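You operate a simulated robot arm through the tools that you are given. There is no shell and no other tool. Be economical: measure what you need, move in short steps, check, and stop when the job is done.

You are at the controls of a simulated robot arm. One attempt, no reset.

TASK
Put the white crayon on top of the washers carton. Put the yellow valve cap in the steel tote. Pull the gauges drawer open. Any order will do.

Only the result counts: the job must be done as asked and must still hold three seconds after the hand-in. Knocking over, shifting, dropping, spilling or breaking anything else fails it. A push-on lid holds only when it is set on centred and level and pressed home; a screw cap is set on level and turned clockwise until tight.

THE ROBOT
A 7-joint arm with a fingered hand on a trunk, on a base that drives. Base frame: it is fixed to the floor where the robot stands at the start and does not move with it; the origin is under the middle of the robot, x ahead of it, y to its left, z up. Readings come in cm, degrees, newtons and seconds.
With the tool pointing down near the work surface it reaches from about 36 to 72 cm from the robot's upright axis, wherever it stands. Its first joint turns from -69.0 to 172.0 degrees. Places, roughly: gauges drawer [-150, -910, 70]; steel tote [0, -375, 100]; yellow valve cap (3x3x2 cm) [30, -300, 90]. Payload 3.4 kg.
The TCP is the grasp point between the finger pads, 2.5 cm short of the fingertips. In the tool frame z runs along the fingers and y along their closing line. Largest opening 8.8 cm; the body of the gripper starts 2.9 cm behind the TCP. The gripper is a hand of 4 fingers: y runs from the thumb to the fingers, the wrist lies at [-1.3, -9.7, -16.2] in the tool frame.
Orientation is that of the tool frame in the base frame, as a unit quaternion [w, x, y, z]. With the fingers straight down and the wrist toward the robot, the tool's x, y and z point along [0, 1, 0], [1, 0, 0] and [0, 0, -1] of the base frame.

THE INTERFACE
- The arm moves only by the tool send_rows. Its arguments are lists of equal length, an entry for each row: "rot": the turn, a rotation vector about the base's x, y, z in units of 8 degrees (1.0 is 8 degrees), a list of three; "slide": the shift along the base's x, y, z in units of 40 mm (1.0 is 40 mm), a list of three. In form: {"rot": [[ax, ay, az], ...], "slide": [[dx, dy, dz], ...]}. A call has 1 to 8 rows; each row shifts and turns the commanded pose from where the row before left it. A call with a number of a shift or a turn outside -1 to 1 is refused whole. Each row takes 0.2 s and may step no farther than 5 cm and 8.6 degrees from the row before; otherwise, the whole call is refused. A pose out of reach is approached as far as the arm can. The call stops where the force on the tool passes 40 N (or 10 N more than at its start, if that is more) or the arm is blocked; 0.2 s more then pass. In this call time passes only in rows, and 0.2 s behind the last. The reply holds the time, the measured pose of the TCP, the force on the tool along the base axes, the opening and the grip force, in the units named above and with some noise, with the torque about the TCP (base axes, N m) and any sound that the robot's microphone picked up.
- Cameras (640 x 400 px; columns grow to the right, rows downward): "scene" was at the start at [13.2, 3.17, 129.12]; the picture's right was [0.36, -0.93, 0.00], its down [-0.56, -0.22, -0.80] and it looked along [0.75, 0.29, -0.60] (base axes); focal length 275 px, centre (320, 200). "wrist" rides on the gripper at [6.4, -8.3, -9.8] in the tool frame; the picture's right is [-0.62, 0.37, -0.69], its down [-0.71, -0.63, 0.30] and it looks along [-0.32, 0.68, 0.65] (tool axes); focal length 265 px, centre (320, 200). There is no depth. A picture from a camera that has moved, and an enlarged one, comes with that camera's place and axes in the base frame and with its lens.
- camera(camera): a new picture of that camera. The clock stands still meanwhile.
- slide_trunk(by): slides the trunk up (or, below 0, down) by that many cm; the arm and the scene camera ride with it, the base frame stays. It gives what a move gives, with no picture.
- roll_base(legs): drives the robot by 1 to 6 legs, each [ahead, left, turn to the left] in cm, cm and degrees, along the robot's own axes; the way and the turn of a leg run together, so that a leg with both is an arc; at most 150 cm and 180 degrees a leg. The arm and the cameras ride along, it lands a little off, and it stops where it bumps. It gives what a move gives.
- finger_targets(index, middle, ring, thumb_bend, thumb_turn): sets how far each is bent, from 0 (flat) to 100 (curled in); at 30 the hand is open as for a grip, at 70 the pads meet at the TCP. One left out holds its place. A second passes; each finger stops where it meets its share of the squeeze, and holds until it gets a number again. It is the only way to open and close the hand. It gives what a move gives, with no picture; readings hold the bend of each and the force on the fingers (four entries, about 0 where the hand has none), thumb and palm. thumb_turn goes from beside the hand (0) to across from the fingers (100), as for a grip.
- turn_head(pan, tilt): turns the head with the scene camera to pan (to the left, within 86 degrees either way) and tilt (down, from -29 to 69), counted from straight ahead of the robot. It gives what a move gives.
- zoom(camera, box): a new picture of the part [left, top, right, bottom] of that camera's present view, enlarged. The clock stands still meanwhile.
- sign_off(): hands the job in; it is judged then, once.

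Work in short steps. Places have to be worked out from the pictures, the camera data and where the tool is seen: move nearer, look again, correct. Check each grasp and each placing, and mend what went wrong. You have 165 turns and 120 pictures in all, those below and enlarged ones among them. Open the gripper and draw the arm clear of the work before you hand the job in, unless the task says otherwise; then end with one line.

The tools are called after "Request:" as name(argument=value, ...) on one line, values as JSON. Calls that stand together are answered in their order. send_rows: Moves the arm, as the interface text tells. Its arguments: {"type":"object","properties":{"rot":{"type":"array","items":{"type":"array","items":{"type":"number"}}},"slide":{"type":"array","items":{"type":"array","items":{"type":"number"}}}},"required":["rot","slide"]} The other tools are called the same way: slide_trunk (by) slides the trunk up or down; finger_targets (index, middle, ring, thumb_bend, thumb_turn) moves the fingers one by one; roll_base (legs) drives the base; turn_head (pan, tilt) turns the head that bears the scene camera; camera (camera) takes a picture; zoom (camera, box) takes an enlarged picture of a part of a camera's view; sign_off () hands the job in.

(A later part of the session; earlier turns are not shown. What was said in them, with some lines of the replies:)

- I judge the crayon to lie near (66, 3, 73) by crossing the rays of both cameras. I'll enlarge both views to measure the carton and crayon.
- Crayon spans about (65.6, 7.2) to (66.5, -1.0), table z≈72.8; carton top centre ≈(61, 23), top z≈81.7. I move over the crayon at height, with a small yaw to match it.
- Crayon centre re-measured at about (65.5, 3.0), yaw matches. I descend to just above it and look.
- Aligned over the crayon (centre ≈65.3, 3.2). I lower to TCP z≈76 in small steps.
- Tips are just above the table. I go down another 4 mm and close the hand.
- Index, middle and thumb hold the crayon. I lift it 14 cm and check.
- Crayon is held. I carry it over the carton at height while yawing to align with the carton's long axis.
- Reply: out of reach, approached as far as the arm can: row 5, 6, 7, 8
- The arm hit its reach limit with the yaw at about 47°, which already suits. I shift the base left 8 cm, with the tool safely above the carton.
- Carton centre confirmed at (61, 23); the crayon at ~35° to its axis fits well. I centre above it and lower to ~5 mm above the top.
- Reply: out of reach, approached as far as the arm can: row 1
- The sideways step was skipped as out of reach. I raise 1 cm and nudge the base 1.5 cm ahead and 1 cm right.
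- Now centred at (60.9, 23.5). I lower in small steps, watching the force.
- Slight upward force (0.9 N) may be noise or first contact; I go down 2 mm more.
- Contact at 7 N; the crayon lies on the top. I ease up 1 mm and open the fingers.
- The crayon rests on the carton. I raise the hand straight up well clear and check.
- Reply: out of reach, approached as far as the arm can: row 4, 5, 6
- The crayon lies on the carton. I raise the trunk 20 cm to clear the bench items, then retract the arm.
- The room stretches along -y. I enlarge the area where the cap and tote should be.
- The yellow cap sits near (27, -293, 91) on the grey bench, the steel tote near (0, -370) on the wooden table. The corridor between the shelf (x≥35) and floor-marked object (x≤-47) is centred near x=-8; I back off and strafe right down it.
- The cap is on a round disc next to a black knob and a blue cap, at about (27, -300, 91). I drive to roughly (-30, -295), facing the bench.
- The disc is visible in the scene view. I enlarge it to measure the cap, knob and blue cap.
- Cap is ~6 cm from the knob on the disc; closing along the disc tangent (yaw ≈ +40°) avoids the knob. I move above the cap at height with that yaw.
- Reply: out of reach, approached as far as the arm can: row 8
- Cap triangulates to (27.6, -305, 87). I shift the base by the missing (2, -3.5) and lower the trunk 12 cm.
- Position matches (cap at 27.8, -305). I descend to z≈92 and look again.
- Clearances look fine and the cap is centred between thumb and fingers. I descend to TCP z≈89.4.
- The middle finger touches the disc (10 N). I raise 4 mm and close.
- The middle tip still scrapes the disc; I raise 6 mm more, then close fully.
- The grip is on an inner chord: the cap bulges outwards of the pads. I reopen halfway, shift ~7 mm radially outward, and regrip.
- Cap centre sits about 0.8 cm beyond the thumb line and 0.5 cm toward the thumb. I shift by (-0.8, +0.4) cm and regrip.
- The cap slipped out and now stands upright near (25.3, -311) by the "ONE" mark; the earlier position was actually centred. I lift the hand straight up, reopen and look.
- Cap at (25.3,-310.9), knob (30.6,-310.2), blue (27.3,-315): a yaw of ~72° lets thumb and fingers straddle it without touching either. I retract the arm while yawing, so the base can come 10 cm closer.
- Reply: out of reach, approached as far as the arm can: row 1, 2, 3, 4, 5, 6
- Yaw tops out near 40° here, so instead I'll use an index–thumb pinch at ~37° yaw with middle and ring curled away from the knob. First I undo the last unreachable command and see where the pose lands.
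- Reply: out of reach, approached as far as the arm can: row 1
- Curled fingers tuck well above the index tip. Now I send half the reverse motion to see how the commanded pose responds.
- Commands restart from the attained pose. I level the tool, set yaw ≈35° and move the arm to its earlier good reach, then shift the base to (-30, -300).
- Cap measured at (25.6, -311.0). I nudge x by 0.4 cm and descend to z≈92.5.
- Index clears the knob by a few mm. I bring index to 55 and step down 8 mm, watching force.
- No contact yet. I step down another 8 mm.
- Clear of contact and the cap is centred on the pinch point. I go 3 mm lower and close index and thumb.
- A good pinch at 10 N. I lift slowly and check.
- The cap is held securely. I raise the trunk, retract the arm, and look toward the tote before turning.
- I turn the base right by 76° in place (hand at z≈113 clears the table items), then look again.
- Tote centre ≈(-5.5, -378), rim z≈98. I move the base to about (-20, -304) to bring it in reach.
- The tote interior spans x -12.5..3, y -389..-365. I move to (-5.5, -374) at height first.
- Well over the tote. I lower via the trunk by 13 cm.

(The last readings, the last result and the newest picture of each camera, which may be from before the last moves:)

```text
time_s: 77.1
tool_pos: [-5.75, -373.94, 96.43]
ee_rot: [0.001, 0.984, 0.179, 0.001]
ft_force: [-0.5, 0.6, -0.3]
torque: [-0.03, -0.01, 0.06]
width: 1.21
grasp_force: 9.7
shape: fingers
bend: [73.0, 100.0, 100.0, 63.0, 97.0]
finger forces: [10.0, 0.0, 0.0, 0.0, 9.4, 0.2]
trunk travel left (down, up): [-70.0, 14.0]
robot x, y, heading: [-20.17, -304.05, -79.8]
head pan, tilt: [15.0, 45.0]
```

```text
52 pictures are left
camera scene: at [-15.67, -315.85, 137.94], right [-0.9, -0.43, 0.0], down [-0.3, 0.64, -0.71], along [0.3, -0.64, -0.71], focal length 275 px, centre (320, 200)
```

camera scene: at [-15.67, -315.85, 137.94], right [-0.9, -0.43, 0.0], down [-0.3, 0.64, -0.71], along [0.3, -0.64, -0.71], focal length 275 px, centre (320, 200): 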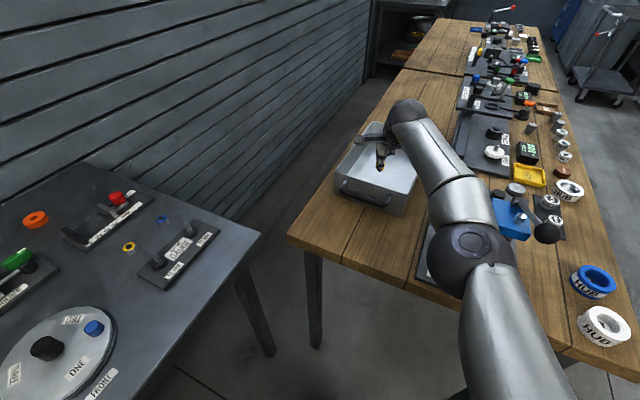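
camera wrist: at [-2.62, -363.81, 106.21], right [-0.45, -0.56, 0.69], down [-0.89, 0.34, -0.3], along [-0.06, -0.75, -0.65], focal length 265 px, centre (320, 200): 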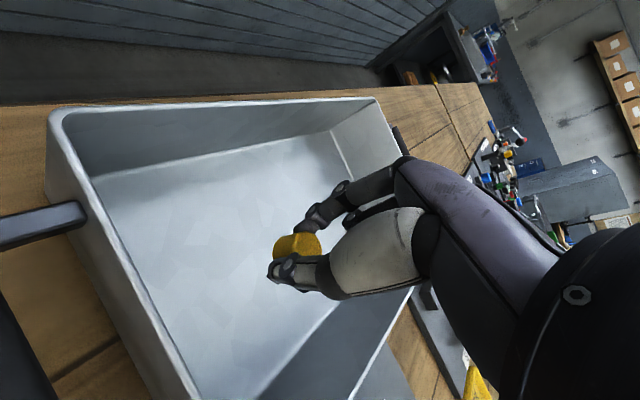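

The elbow is now low near the press, so I go no lower; the cap is ~3 cm above the tote floor. I open index and thumb here.

Request:
finger_targets(index=50, thumb_bend=45)

Request:
slide_trunk(by=13)

Request:
camera(camera="wrist")

Request:
camera(camera="scene")

```text
time_s: 78.1
tool_pos: [-5.7, -373.9, 96.33]
ee_rot: [0.001, 0.984, 0.178, 0.0]
ft_force: [-0.6, -0.9, -0.3]
torque: [0.01, -0.02, 0.01]
width: 4.65
grasp_force: 0.0
shape: fingers
bend: [50.0, 100.0, 100.0, 45.0, 97.0]
finger forces: [0.0, 0.0, 0.0, 0.0, 0.0, 0.0]
trunk travel left (down, up): [-70.0, 14.0]
robot x, y, heading: [-20.27, -303.99, -79.9]
head pan, tilt: [15.0, 45.0]
```

```text
time_s: 79.7
tool_pos: [-5.59, -373.88, 109.31]
ee_rot: [-0.001, 0.984, 0.179, 0.0]
ft_force: [0.5, 0.2, 0.0]
torque: [0.01, 0.0, 0.0]
width: 4.66
grasp_force: 0.1
shape: fingers
bend: [50.0, 100.0, 100.0, 45.0, 97.0]
finger forces: [0.1, 0.0, 0.0, 0.0, 0.1, 0.0]
trunk travel left (down, up): [-83.0, 1.0]
robot x, y, heading: [-20.05, -303.72, -79.6]
head pan, tilt: [15.0, 45.0]
```

```text
51 pictures are left
camera wrist: at [-2.62, -363.84, 119.19], right [-0.45, -0.56, 0.69], down [-0.89, 0.34, -0.3], along [-0.06, -0.75, -0.65], focal length 265 px, centre (320, 200)
```

wrist: 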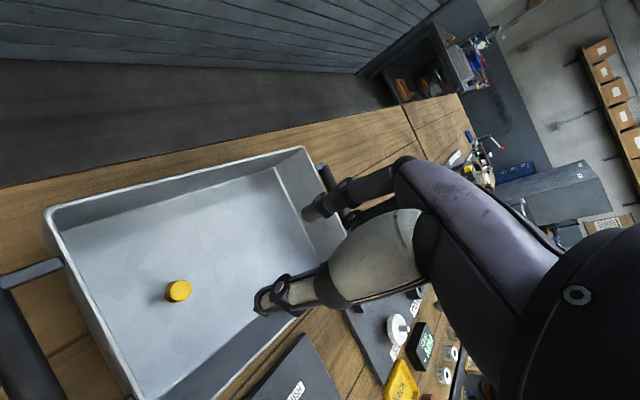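

```text
50 pictures are left
camera scene: at [-15.67, -315.88, 150.94], right [-0.9, -0.43, 0.0], down [-0.3, 0.64, -0.71], along [0.3, -0.64, -0.71], focal length 275 px, centre (320, 200)
```

scene: 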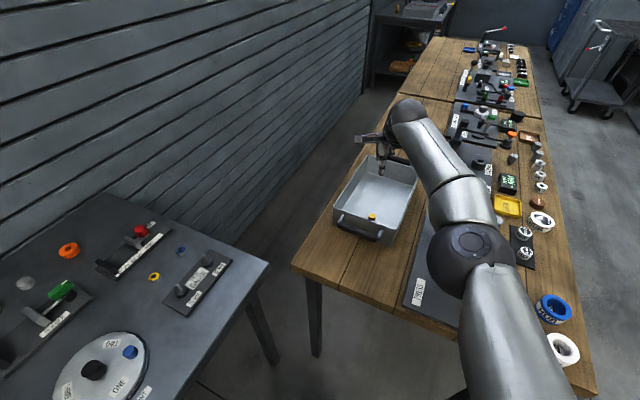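

The yellow cap lies in the tote. I retract the arm toward the robot and look at the way ahead.

Request:
send_rows(rot=[[0, 0, 0], [0, 0, 0], [0, 0, 0], [0, 0, 0], [0, 0, 0], [0, 0, 0], [0, 0, 0]], slide=[[-0.2, 0.8, 0.1], [-0.2, 0.8, 0.1], [-0.2, 0.8, 0.1], [-0.2, 0.8, 0], [-0.2, 0.8, 0], [-0.2, 0.8, 0], [-0.2, 0.8, 0]])

Request:
turn_head(pan=-20, tilt=25)

Request:
camera(camera="scene")

```text
time_s: 81.3
tool_pos: [-11.32, -351.23, 110.59]
ee_rot: [0.001, 0.984, 0.178, 0.0]
ft_force: [-1.1, 1.1, 0.3]
torque: [0.01, 0.0, 0.01]
width: 4.68
grasp_force: 0.1
shape: fingers
bend: [50.0, 100.0, 100.0, 45.0, 98.0]
finger forces: [0.0, 0.0, 0.0, 0.0, 0.1, 0.1]
trunk travel left (down, up): [-83.0, 1.0]
robot x, y, heading: [-19.82, -303.39, -79.7]
head pan, tilt: [15.0, 45.0]
```

```text
time_s: 82.3
tool_pos: [-11.33, -351.44, 110.47]
ee_rot: [0.001, 0.984, 0.179, 0.0]
ft_force: [0.2, -0.2, -0.5]
torque: [0.02, -0.01, 0.0]
width: 4.66
grasp_force: 0.0
shape: fingers
bend: [50.0, 100.0, 100.0, 45.0, 98.0]
finger forces: [0.0, 0.0, 0.1, 0.0, 0.0, 0.1]
trunk travel left (down, up): [-83.0, 1.0]
robot x, y, heading: [-20.11, -303.67, -79.9]
head pan, tilt: [-20.0, 25.0]
```

```text
49 pictures are left
camera scene: at [-20.69, -317.59, 153.99], right [-0.99, 0.17, 0.0], down [0.07, 0.42, -0.91], along [-0.15, -0.89, -0.42], focal length 275 px, centre (320, 200)
```

scene: 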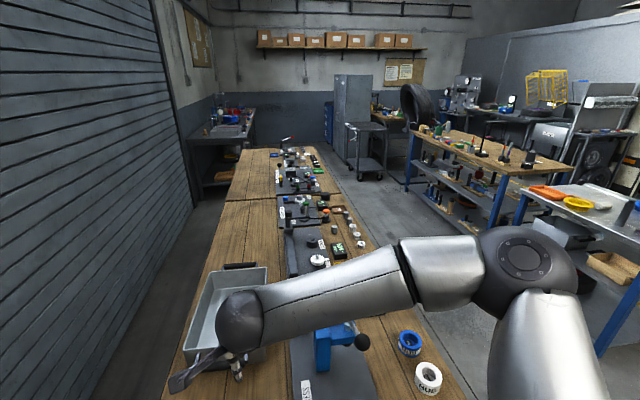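

Everything on the table stands as before. I zoom at the far end for the drawer cabinet.

Request:
zoom(camera="scene", box=[270, 60, 430, 190])

```text
3.08 times, centred on (350, 125) of scene
camera zoom: at [-20.69, -317.59, 153.99], right [-0.99, 0.17, 0.0], down [0.07, 0.42, -0.91], along [-0.15, -0.89, -0.42], focal length 845 px, centre (228, 431)
```

zoom: 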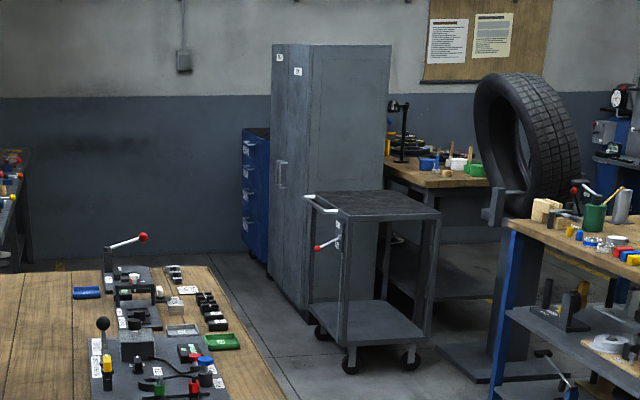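

The blue drawer cabinet stands beyond the locker with drawers facing +x. Before driving round the table I check the area to the robot's right for the trailer.

Request:
turn_head(pan=-75, tilt=30)

Request:
camera(camera="scene")

```text
time_s: 83.6
tool_pos: [-11.27, -351.29, 110.53]
ee_rot: [0.001, 0.984, 0.178, 0.0]
ft_force: [-0.2, 0.4, -0.1]
torque: [0.0, -0.01, -0.03]
width: 4.69
grasp_force: 0.1
shape: fingers
bend: [50.0, 100.0, 100.0, 45.0, 98.0]
finger forces: [0.1, 0.0, 0.1, 0.1, 0.0, 0.0]
trunk travel left (down, up): [-83.0, 1.0]
robot x, y, heading: [-20.28, -303.95, -79.6]
head pan, tilt: [-75.0, 30.0]
```

```text
47 pictures are left
camera scene: at [-27.33, -312.39, 153.2], right [-0.43, 0.9, 0.0], down [0.45, 0.21, -0.87], along [-0.78, -0.37, -0.5], focal length 275 px, centre (320, 200)
```

scene: 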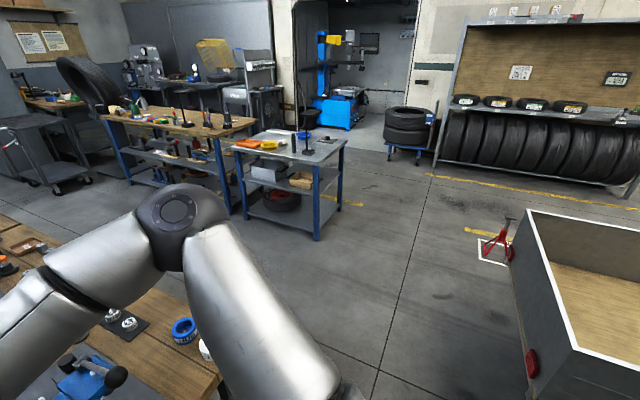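

The trailer's end face is at y≈-267 and the table corner at (-57, -336), so a lane at y≈-303 is open. I turn to face -x, drive ahead 92 cm, then strafe left (−y) down the aisle.

Request:
roll_base(legs=[[0, 0, -100], [92, 0, 0]])

Request:
turn_head(pan=75, tilt=30)

Request:
camera(camera="scene")

```text
time_s: 92.5
tool_pos: [-160.24, -306.96, 110.67]
ee_rot: [0.0, 0.774, -0.633, 0.0]
ft_force: [-0.4, -0.2, 0.1]
torque: [0.0, 0.04, 0.01]
width: 4.69
grasp_force: 0.1
shape: fingers
bend: [50.0, 100.0, 100.0, 45.0, 98.0]
finger forces: [0.1, 0.0, 0.0, 0.0, 0.0, 0.0]
trunk travel left (down, up): [-83.0, 1.0]
robot x, y, heading: [-111.87, -305.89, -178.6]
head pan, tilt: [-75.0, 30.0]
```

```text
time_s: 94.9
tool_pos: [-160.31, -307.08, 110.63]
ee_rot: [0.001, 0.774, -0.633, -0.001]
ft_force: [0.3, -0.7, 0.3]
torque: [-0.01, 0.01, -0.01]
width: 4.69
grasp_force: 0.0
shape: fingers
bend: [50.0, 100.0, 100.0, 45.0, 98.0]
finger forces: [0.1, 0.0, 0.0, 0.0, 0.1, 0.1]
trunk travel left (down, up): [-83.0, 1.0]
robot x, y, heading: [-111.69, -305.82, -178.8]
head pan, tilt: [75.0, 30.0]
```

```text
46 pictures are left
camera scene: at [-118.81, -314.75, 153.2], right [-0.97, 0.24, 0.0], down [0.12, 0.49, -0.87], along [-0.21, -0.84, -0.5], focal length 275 px, centre (320, 200)
```

scene: 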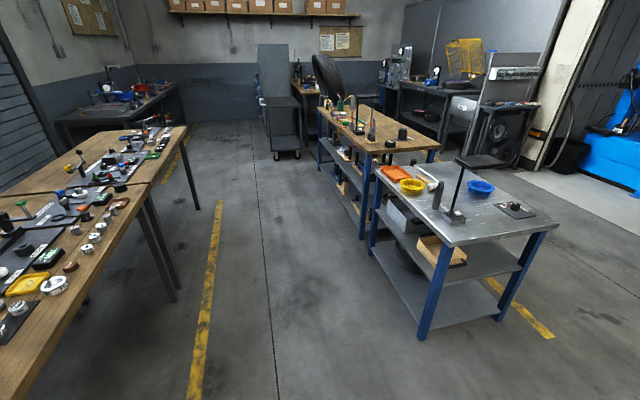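

The aisle is clear (shelves at x≤-200, table edge x≈-57). I strafe left 320 cm, then back up 40 cm to stay clear of the cart and locker.

Request:
roll_base(legs=[[0, 150, 0], [0, 150, 0], [0, 22, 0], [-40, 0, -1]])

Request:
camera(camera="scene")

```text
time_s: 112.7
tool_pos: [-119.54, -626.59, 110.78]
ee_rot: [0.0, 0.756, -0.655, -0.001]
ft_force: [-0.2, 0.1, 0.0]
torque: [-0.02, 0.0, 0.01]
width: 4.67
grasp_force: 0.1
shape: fingers
bend: [50.0, 100.0, 100.0, 45.0, 98.0]
finger forces: [0.0, 0.1, 0.1, 0.1, 0.0, 0.0]
trunk travel left (down, up): [-83.0, 1.0]
robot x, y, heading: [-70.92, -628.19, 177.8]
head pan, tilt: [75.0, 30.0]
```

```text
45 pictures are left
camera scene: at [-78.47, -636.6, 153.2], right [-0.96, 0.29, 0.0], down [0.15, 0.48, -0.87], along [-0.25, -0.83, -0.5], focal length 275 px, centre (320, 200)
```

scene: 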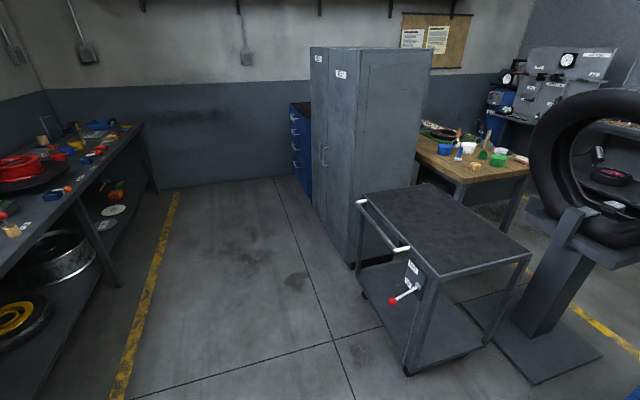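

The cart handle reaches x≈-127; the drawers face +x at x≈-147. I back 9 cm, then strafe left to y≈-895.

Request:
roll_base(legs=[[-9, 0, 2], [0, 150, 0], [0, 118, 0]])

Request:
turn_head(pan=10, tilt=40)

Request:
camera(camera="scene")

```text
time_s: 126.6
tool_pos: [-107.44, -902.45, 110.61]
ee_rot: [0.002, 0.776, -0.63, -0.001]
ft_force: [0.4, 0.6, -0.1]
torque: [0.03, 0.02, 0.03]
width: 4.66
grasp_force: 0.0
shape: fingers
bend: [50.0, 100.0, 100.0, 45.0, 98.0]
finger forces: [0.1, 0.1, 0.0, 0.0, 0.0, 0.0]
trunk travel left (down, up): [-83.0, 1.0]
robot x, y, heading: [-58.98, -900.69, -178.7]
head pan, tilt: [75.0, 30.0]
```

```text
time_s: 128.0
tool_pos: [-107.37, -902.47, 110.54]
ee_rot: [0.0, 0.777, -0.629, 0.0]
ft_force: [0.1, 0.2, 0.0]
torque: [-0.03, 0.02, -0.01]
width: 4.66
grasp_force: 0.0
shape: fingers
bend: [50.0, 100.0, 100.0, 45.0, 98.0]
finger forces: [0.0, 0.0, 0.0, 0.0, 0.1, 0.0]
trunk travel left (down, up): [-83.0, 1.0]
robot x, y, heading: [-58.63, -900.91, -178.3]
head pan, tilt: [10.0, 40.0]
```

```text
44 pictures are left
camera scene: at [-72.06, -902.76, 151.67], right [-0.2, 0.98, 0.0], down [0.63, 0.13, -0.77], along [-0.75, -0.16, -0.64], focal length 275 px, centre (320, 200)
```

scene: 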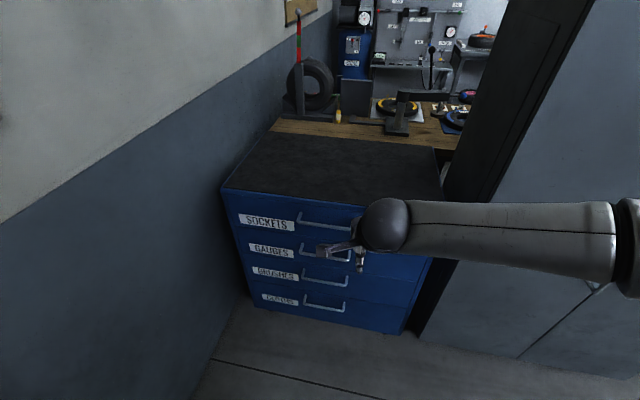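

The GAUGES drawer is the second from the top, with a bow handle. I zoom in to locate the handle.

Request:
zoom(camera="scene", box=[220, 180, 450, 340])

Request:
camera(camera="wrist")

```text
2.50 times, centred on (335, 260) of scene
camera zoom: at [-72.06, -902.76, 151.67], right [-0.2, 0.98, 0.0], down [0.63, 0.13, -0.77], along [-0.75, -0.16, -0.64], focal length 687 px, centre (282, 50)
```

zoom: 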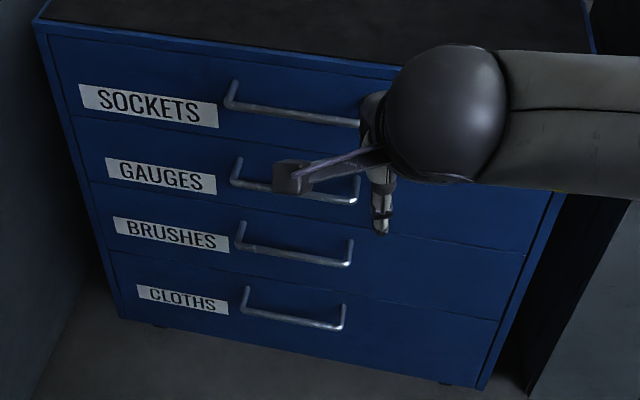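

```text
42 pictures are left
camera wrist: at [-97.88, -907.03, 120.45], right [-0.49, 0.53, 0.69], down [0.47, 0.83, -0.3], along [-0.74, 0.18, -0.65], focal length 265 px, centre (320, 200)
```

wrist: 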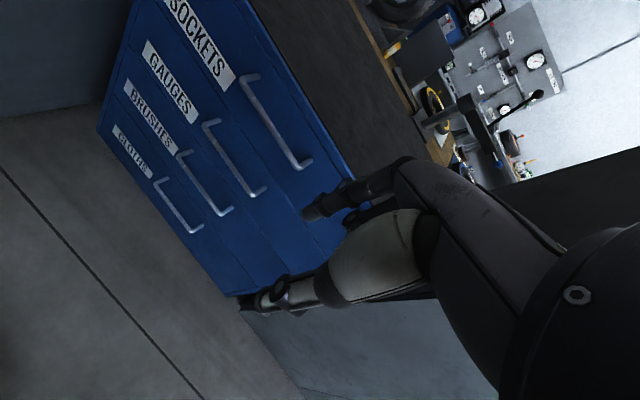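

Face plane is x≈-145; the GAUGES handle bar is at x≈-140, z≈64.7, y from -925 to -906. I plan a horizontal grasp (fingers above, thumb below): align yaw, then pitch the tool forward.

Request:
send_rows(rot=[[0, 0, -0.75], [0, 0, -0.75], [0, 0.95, 0], [0, 0.95, 0], [0, 0.95, 0], [0, 0.95, 0], [0, 0.95, 0], [0, 0.95, 0]], slide=[[0, 0, 0], [0, 0, 0], [0, 0, 0], [0, 0, 0], [0, 0, 0], [0, 0, 0], [0, 0, 0], [0, 0, 0]])

Request:
finger_targets(index=35, middle=35, ring=35, thumb_bend=35)

```text
time_s: 129.8
tool_pos: [-107.37, -902.5, 110.7]
ee_rot: [-0.276, -0.651, 0.651, 0.274]
ft_force: [0.7, 0.2, 0.0]
torque: [-0.01, 0.0, -0.04]
width: 4.7
grasp_force: 0.0
shape: fingers
bend: [50.0, 100.0, 100.0, 45.0, 98.0]
finger forces: [0.1, 0.1, 0.1, 0.1, 0.0, 0.0]
trunk travel left (down, up): [-83.0, 1.0]
robot x, y, heading: [-58.97, -900.82, -178.5]
head pan, tilt: [10.0, 40.0]
```

```text
time_s: 130.8
tool_pos: [-107.41, -902.39, 110.54]
ee_rot: [-0.275, -0.651, 0.652, 0.274]
ft_force: [0.1, 0.1, 0.7]
torque: [-0.03, 0.0, 0.03]
width: 7.38
grasp_force: 0.0
shape: fingers
bend: [35.0, 35.0, 35.0, 35.0, 98.0]
finger forces: [0.1, 0.1, 0.0, 0.0, 0.0, 0.1]
trunk travel left (down, up): [-83.0, 1.0]
robot x, y, heading: [-58.67, -901.0, -178.4]
head pan, tilt: [10.0, 40.0]
```

46° of pitch reached easily. I continue to ~82° and then lower the trunk 35 cm.

Request:
send_rows(rot=[[0, 0.9, 0], [0, 0.9, 0], [0, 0.9, 0], [0, 0.9, 0], [0, 0.9, 0]], slide=[[0, 0, 0], [0, 0, 0], [0, 0, 0], [0, 0, 0], [0, 0, 0]])

Request:
slide_trunk(by=-35)

Request:
camera(camera="scene")

Request:
camera(camera="wrist")

```text
time_s: 132.0
tool_pos: [-109.62, -901.87, 112.33]
ee_rot: [-0.463, -0.527, 0.544, 0.46]
ft_force: [-0.8, 0.6, -0.1]
torque: [-0.01, 0.02, 0.01]
width: 7.39
grasp_force: 0.1
shape: fingers
bend: [35.0, 35.0, 35.0, 35.0, 98.0]
finger forces: [0.1, 0.1, 0.0, 0.1, 0.0, 0.0]
out of reach, approached as far as the arm can: row 5
trunk travel left (down, up): [-83.0, 1.0]
robot x, y, heading: [-58.97, -901.17, -178.4]
head pan, tilt: [10.0, 40.0]
```

```text
time_s: 135.4
tool_pos: [-109.61, -901.99, 77.15]
ee_rot: [-0.462, -0.529, 0.542, 0.461]
ft_force: [0.1, 0.1, 0.1]
torque: [0.03, 0.02, -0.03]
width: 7.37
grasp_force: 0.0
shape: fingers
bend: [35.0, 35.0, 35.0, 35.0, 98.0]
finger forces: [0.1, 0.0, 0.0, 0.1, 0.1, 0.1]
trunk travel left (down, up): [-48.0, 36.0]
robot x, y, heading: [-59.19, -900.65, -178.5]
head pan, tilt: [10.0, 40.0]
```

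```text
41 pictures are left
camera scene: at [-72.06, -902.76, 116.67], right [-0.2, 0.98, 0.0], down [0.63, 0.13, -0.77], along [-0.75, -0.15, -0.64], focal length 275 px, centre (320, 200)
```

scene: 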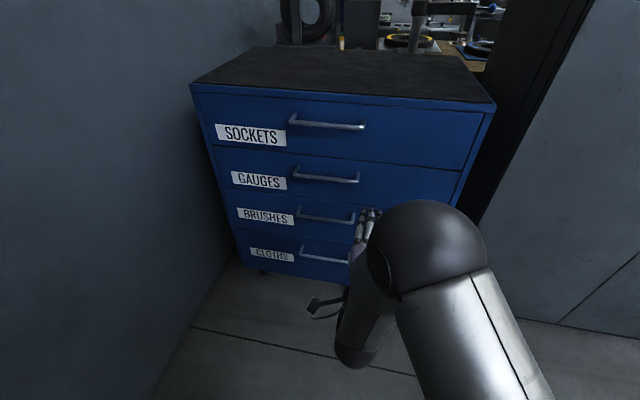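

```text
40 pictures are left
camera wrist: at [-98.73, -908.67, 70.4], right [0.64, 0.62, 0.46], down [-0.2, 0.71, -0.68], along [-0.74, 0.34, 0.57], focal length 265 px, centre (320, 200)
```

wrist: 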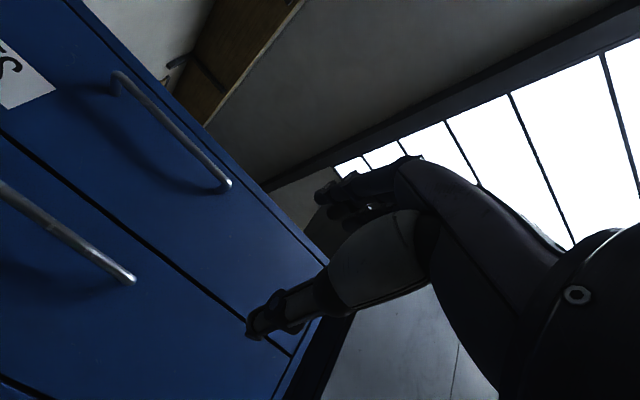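

The lower viewpoint gives a better baseline: the bar looks nearer z≈70. I zoom to refine.

Request:
zoom(camera="scene", box=[200, 80, 400, 220])

```text
2.86 times, centred on (300, 150) of scene
camera zoom: at [-72.06, -902.76, 116.67], right [-0.2, 0.98, 0.0], down [0.63, 0.13, -0.77], along [-0.75, -0.15, -0.64], focal length 785 px, centre (377, 343)
```

zoom: 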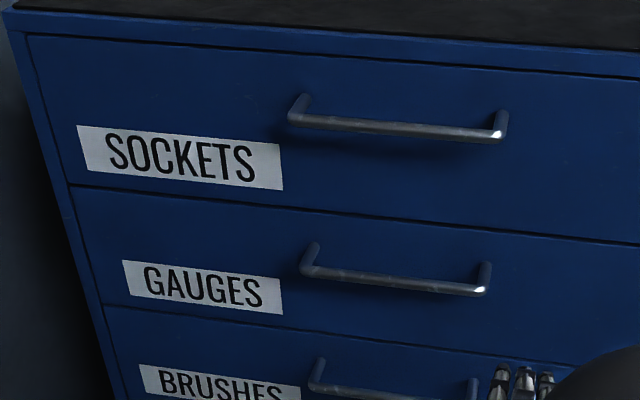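

Refined: bar at x≈-134, z≈72, y -923.5..-906, face at x≈-139. I strafe 13 cm left, lower 5 cm, and come forward 12 cm.

Request:
roll_base(legs=[[0, 13, 0], [12, 0, 0]])

Request:
slide_trunk(by=-5)

Request:
camera(camera="scene")

Request:
camera(camera="wrist")

```text
time_s: 137.5
tool_pos: [-121.26, -915.62, 77.1]
ee_rot: [-0.461, -0.529, 0.543, 0.462]
ft_force: [-0.3, 0.1, 0.1]
torque: [0.01, 0.0, 0.01]
width: 7.4
grasp_force: 0.2
shape: fingers
bend: [35.0, 35.0, 35.0, 35.0, 98.0]
finger forces: [0.0, 0.1, 0.0, 0.1, 0.0, 0.0]
trunk travel left (down, up): [-48.0, 36.0]
robot x, y, heading: [-70.11, -915.25, -178.0]
head pan, tilt: [10.0, 40.0]
```

```text
time_s: 138.4
tool_pos: [-121.26, -915.52, 72.09]
ee_rot: [-0.461, -0.528, 0.544, 0.461]
ft_force: [-0.7, -0.9, 0.5]
torque: [-0.05, 0.01, -0.04]
width: 7.39
grasp_force: 0.1
shape: fingers
bend: [35.0, 35.0, 35.0, 35.0, 98.0]
finger forces: [0.0, 0.0, 0.0, 0.0, 0.0, 0.1]
trunk travel left (down, up): [-43.0, 41.0]
robot x, y, heading: [-70.68, -914.63, -178.4]
head pan, tilt: [10.0, 40.0]
```

```text
38 pictures are left
camera scene: at [-83.64, -916.51, 111.66], right [-0.2, 0.98, 0.0], down [0.63, 0.13, -0.77], along [-0.75, -0.15, -0.64], focal length 275 px, centre (320, 200)
```

scene: 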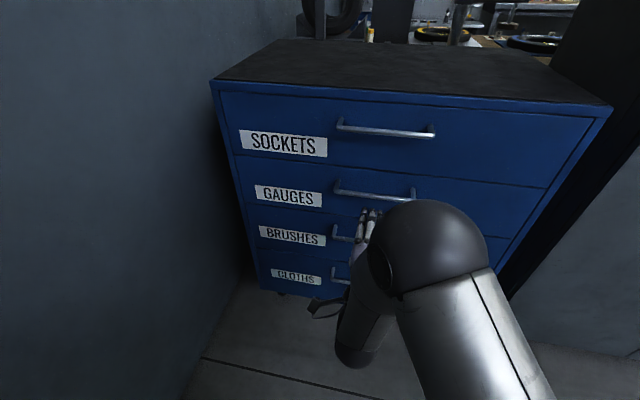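

```text
37 pictures are left
camera wrist: at [-110.38, -922.34, 65.42], right [0.64, 0.62, 0.46], down [-0.19, 0.71, -0.68], along [-0.74, 0.35, 0.57], focal length 265 px, centre (320, 200)
```

wrist: 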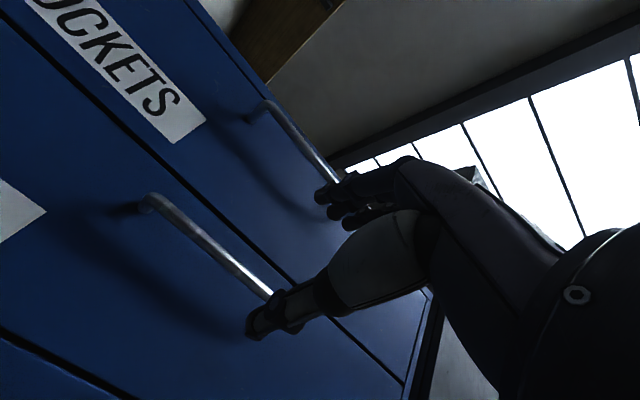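

All views agree: bar at (-134, z≈71.5), TCP z 72.1 straddles it. I drive forward 11 cm.

Request:
roll_base(legs=[[11.5, 0, 0]])

Request:
camera(camera="wrist")

Request:
zoom(camera="scene", box=[270, 110, 470, 250])

```text
time_s: 139.7
tool_pos: [-132.67, -916.02, 72.08]
ee_rot: [-0.462, -0.529, 0.543, 0.461]
ft_force: [-0.6, 0.2, -0.9]
torque: [0.04, -0.02, 0.02]
width: 7.44
grasp_force: 0.1
shape: fingers
bend: [35.0, 35.0, 35.0, 35.0, 98.0]
finger forces: [0.0, 0.1, 0.1, 0.0, 0.0, 0.1]
trunk travel left (down, up): [-43.0, 41.0]
robot x, y, heading: [-81.9, -915.05, -178.4]
head pan, tilt: [10.0, 40.0]
```

```text
36 pictures are left
camera wrist: at [-121.77, -922.72, 65.41], right [0.64, 0.62, 0.46], down [-0.19, 0.71, -0.68], along [-0.74, 0.35, 0.57], focal length 265 px, centre (320, 200)
```

wrist: 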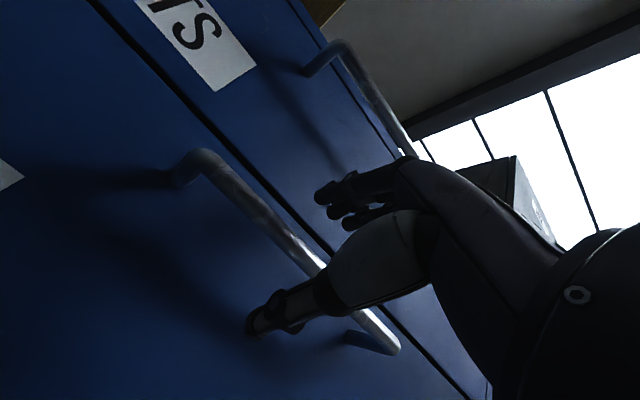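

```text
2.86 times, centred on (370, 180) of scene
camera zoom: at [-95.07, -916.85, 111.66], right [-0.2, 0.98, 0.0], down [0.63, 0.13, -0.77], along [-0.75, -0.16, -0.64], focal length 785 px, centre (177, 257)
```

zoom: 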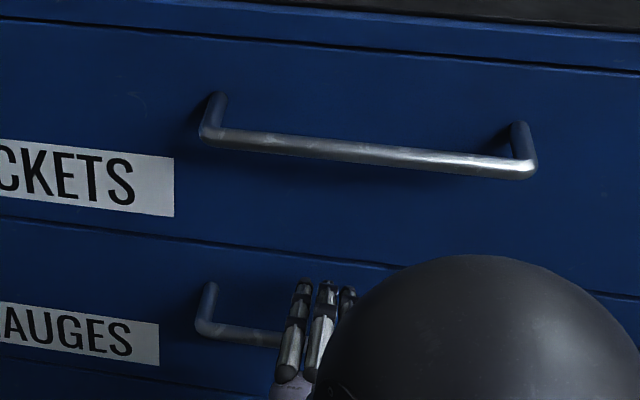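

The bar passes right through the pinch point. I close the hand on it.

Request:
finger_targets(index=80, middle=80, ring=80, thumb_bend=80)

Request:
camera(camera="wrist")

```text
time_s: 140.7
tool_pos: [-132.61, -915.92, 72.32]
ee_rot: [-0.462, -0.526, 0.544, 0.463]
ft_force: [-6.0, 4.3, 14.5]
torque: [0.42, 0.12, 0.04]
width: 0.35
grasp_force: 20.9
shape: fingers
bend: [76.0, 75.0, 75.0, 67.0, 97.0]
finger forces: [9.2, 9.1, 11.0, 0.0, 13.3, 0.0]
trunk travel left (down, up): [-43.0, 41.0]
robot x, y, heading: [-81.98, -914.73, -178.3]
head pan, tilt: [10.0, 40.0]
```

```text
34 pictures are left
camera wrist: at [-121.78, -922.64, 65.55], right [0.64, 0.62, 0.46], down [-0.2, 0.71, -0.68], along [-0.74, 0.35, 0.58], focal length 265 px, centre (320, 200)
```

wrist: 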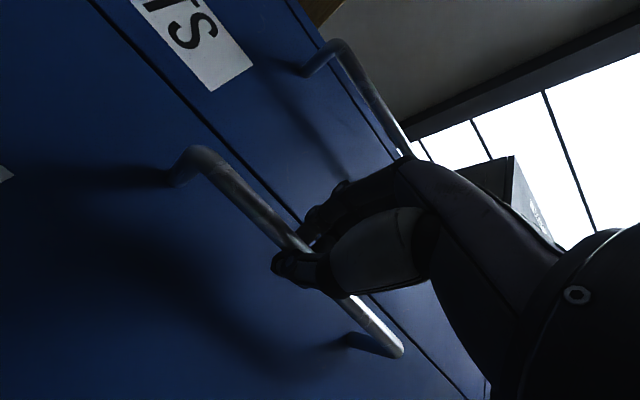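

All fingers grip the bar. I pull by driving back 10 cm and check.

Request:
roll_base(legs=[[-10, 0, 0]])

Request:
camera(camera="scene")

```text
time_s: 141.8
tool_pos: [-122.62, -915.82, 72.32]
ee_rot: [-0.463, -0.527, 0.543, 0.462]
ft_force: [-1.4, -4.4, 22.1]
torque: [0.47, 0.2, 0.01]
width: 0.25
grasp_force: 26.3
shape: fingers
bend: [78.0, 76.0, 76.0, 68.0, 97.0]
finger forces: [12.1, 10.9, 15.1, 0.0, 13.8, 0.0]
trunk travel left (down, up): [-43.0, 41.0]
robot x, y, heading: [-71.88, -914.86, -178.2]
head pan, tilt: [10.0, 40.0]
```

```text
33 pictures are left
camera scene: at [-84.9, -916.65, 111.71], right [-0.2, 0.98, 0.0], down [0.63, 0.13, -0.77], along [-0.75, -0.16, -0.64], focal length 275 px, centre (320, 200)
```

scene: 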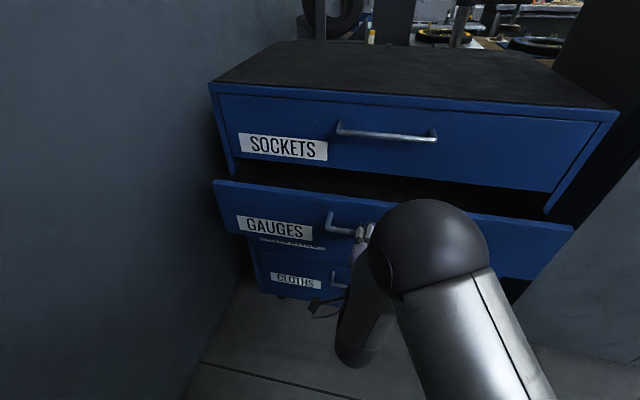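

The drawer is opening. I pull 14 cm more.

Request:
roll_base(legs=[[-14, 0, 0]])

Request:
camera(camera="scene")

```text
time_s: 143.1
tool_pos: [-108.54, -915.64, 72.33]
ee_rot: [-0.465, -0.528, 0.54, 0.461]
ft_force: [-0.8, -12.5, 19.1]
torque: [0.4, 0.11, 0.17]
width: 0.26
grasp_force: 26.0
shape: fingers
bend: [78.0, 76.0, 76.0, 68.0, 96.0]
finger forces: [11.5, 10.6, 15.0, 0.1, 14.8, 0.1]
trunk travel left (down, up): [-43.0, 41.0]
robot x, y, heading: [-57.76, -914.19, -177.9]
head pan, tilt: [10.0, 40.0]
```

```text
32 pictures are left
camera scene: at [-70.8, -916.39, 111.7], right [-0.21, 0.98, 0.0], down [0.63, 0.14, -0.77], along [-0.75, -0.16, -0.64], focal length 275 px, centre (320, 200)
```

scene: 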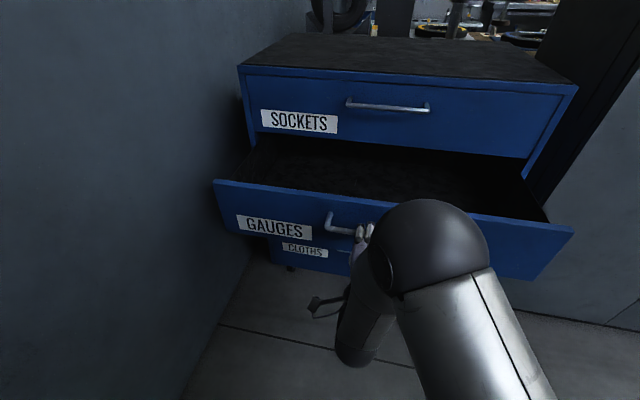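

Open by ~24 cm. I pull up to 10 cm more, stopping if it resists.

Request:
roll_base(legs=[[-5, 0, 0]])

Request:
camera(camera="scene")

```text
time_s: 144.0
tool_pos: [-103.68, -915.6, 72.5]
ee_rot: [-0.467, -0.529, 0.539, 0.461]
ft_force: [-2.5, -15.9, 16.5]
torque: [0.4, 0.14, 0.18]
width: 0.26
grasp_force: 25.0
shape: fingers
bend: [78.0, 76.0, 76.0, 68.0, 96.0]
finger forces: [10.8, 9.9, 14.3, 0.1, 15.1, 0.1]
trunk travel left (down, up): [-43.0, 41.0]
robot x, y, heading: [-52.64, -914.18, -178.0]
head pan, tilt: [10.0, 40.0]
```

```text
31 pictures are left
camera scene: at [-65.9, -916.28, 111.7], right [-0.21, 0.98, 0.0], down [0.63, 0.14, -0.77], along [-0.75, -0.16, -0.64], focal length 275 px, centre (320, 200)
```

scene: 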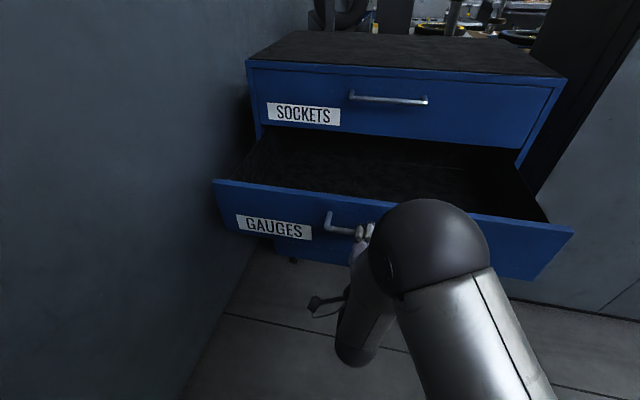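

Still moving freely (29 cm); lateral force builds slightly. One more 5 cm with a small sideways relief.

Request:
roll_base(legs=[[-5, 0.3, 0]])

Request:
camera(camera="scene")

```text
time_s: 145.0
tool_pos: [-98.87, -915.6, 72.36]
ee_rot: [-0.467, -0.526, 0.54, 0.462]
ft_force: [-16.2, -3.3, 18.1]
torque: [0.42, 0.49, -0.04]
width: 0.44
grasp_force: 24.8
shape: fingers
bend: [78.0, 76.0, 76.0, 65.0, 96.0]
finger forces: [10.5, 9.0, 12.6, 0.1, 16.3, 0.0]
trunk travel left (down, up): [-43.0, 41.0]
robot x, y, heading: [-47.85, -914.57, -177.8]
head pan, tilt: [10.0, 40.0]
```

```text
30 pictures are left
camera scene: at [-61.19, -916.2, 111.68], right [-0.21, 0.98, 0.0], down [0.63, 0.14, -0.77], along [-0.75, -0.16, -0.64], focal length 275 px, centre (320, 200)
```

scene: 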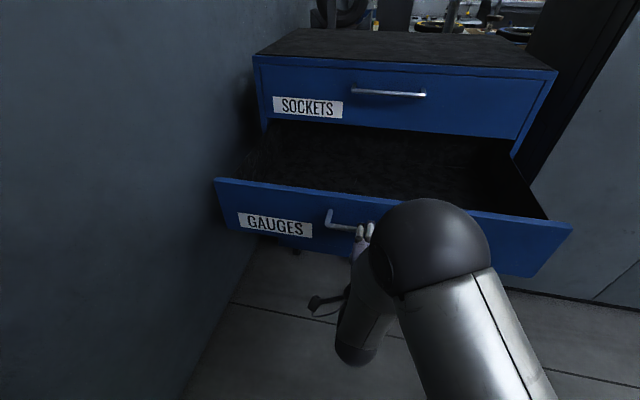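

The pull force rose to 16 N: the drawer is at its stop. I open the hand and then back away.

Request:
finger_targets(index=30, middle=30, ring=30, thumb_bend=30)

Request:
camera(camera="wrist")

```text
time_s: 146.0
tool_pos: [-98.83, -915.54, 72.5]
ee_rot: [-0.467, -0.526, 0.541, 0.461]
ft_force: [0.0, -0.3, -0.5]
torque: [0.0, -0.02, 0.01]
width: 8.44
grasp_force: 0.1
shape: fingers
bend: [30.0, 30.0, 30.0, 30.0, 97.0]
finger forces: [0.0, 0.0, 0.0, 0.0, 0.1, 0.0]
trunk travel left (down, up): [-43.0, 41.0]
robot x, y, heading: [-47.97, -914.43, -177.9]
head pan, tilt: [10.0, 40.0]
```

```text
29 pictures are left
camera wrist: at [-88.09, -922.19, 65.69], right [0.64, 0.62, 0.45], down [-0.21, 0.7, -0.68], along [-0.74, 0.34, 0.58], focal length 265 px, centre (320, 200)
```

wrist: 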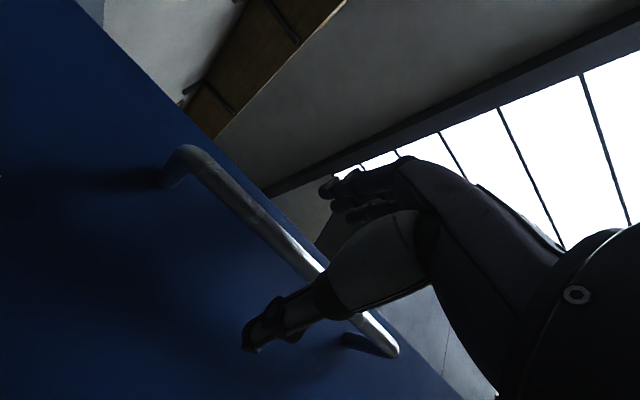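

Fingers are clear of the bar. I back off 12 cm and check the drawer.

Request:
roll_base(legs=[[-12, 0, 0]])

Request:
camera(camera="scene")

```text
time_s: 147.2
tool_pos: [-86.74, -915.07, 72.49]
ee_rot: [-0.468, -0.526, 0.54, 0.461]
ft_force: [0.4, -0.4, 0.6]
torque: [0.01, 0.02, 0.03]
width: 8.42
grasp_force: 0.1
shape: fingers
bend: [30.0, 30.0, 30.0, 30.0, 97.0]
finger forces: [0.0, 0.1, 0.0, 0.1, 0.0, 0.0]
trunk travel left (down, up): [-43.0, 41.0]
robot x, y, heading: [-36.15, -913.58, -178.0]
head pan, tilt: [10.0, 40.0]
```

```text
28 pictures are left
camera scene: at [-49.06, -915.7, 111.67], right [-0.21, 0.98, 0.0], down [0.63, 0.14, -0.77], along [-0.75, -0.16, -0.64], focal length 275 px, centre (320, 200)
```

scene: 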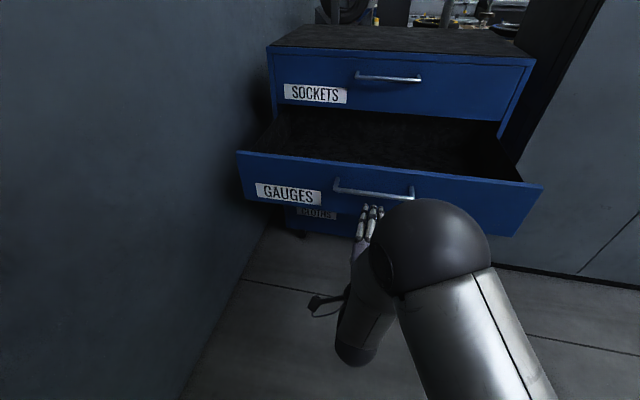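

The gauges drawer stands open, the hand is empty and clear, the cap is in the tote and the crayon on the carton. I hand in.

Request:
sign_off()

```text
The job is handed in.
```

I finished all three parts and handed the job in: the white crayon is on the washers carton, the yellow valve cap is in the steel tote, and the gauges drawer is pulled open to its stop. The cap slipped out of my first grip and slid about 7 cm across its disc. It stayed upright, and I picked it up again from there.
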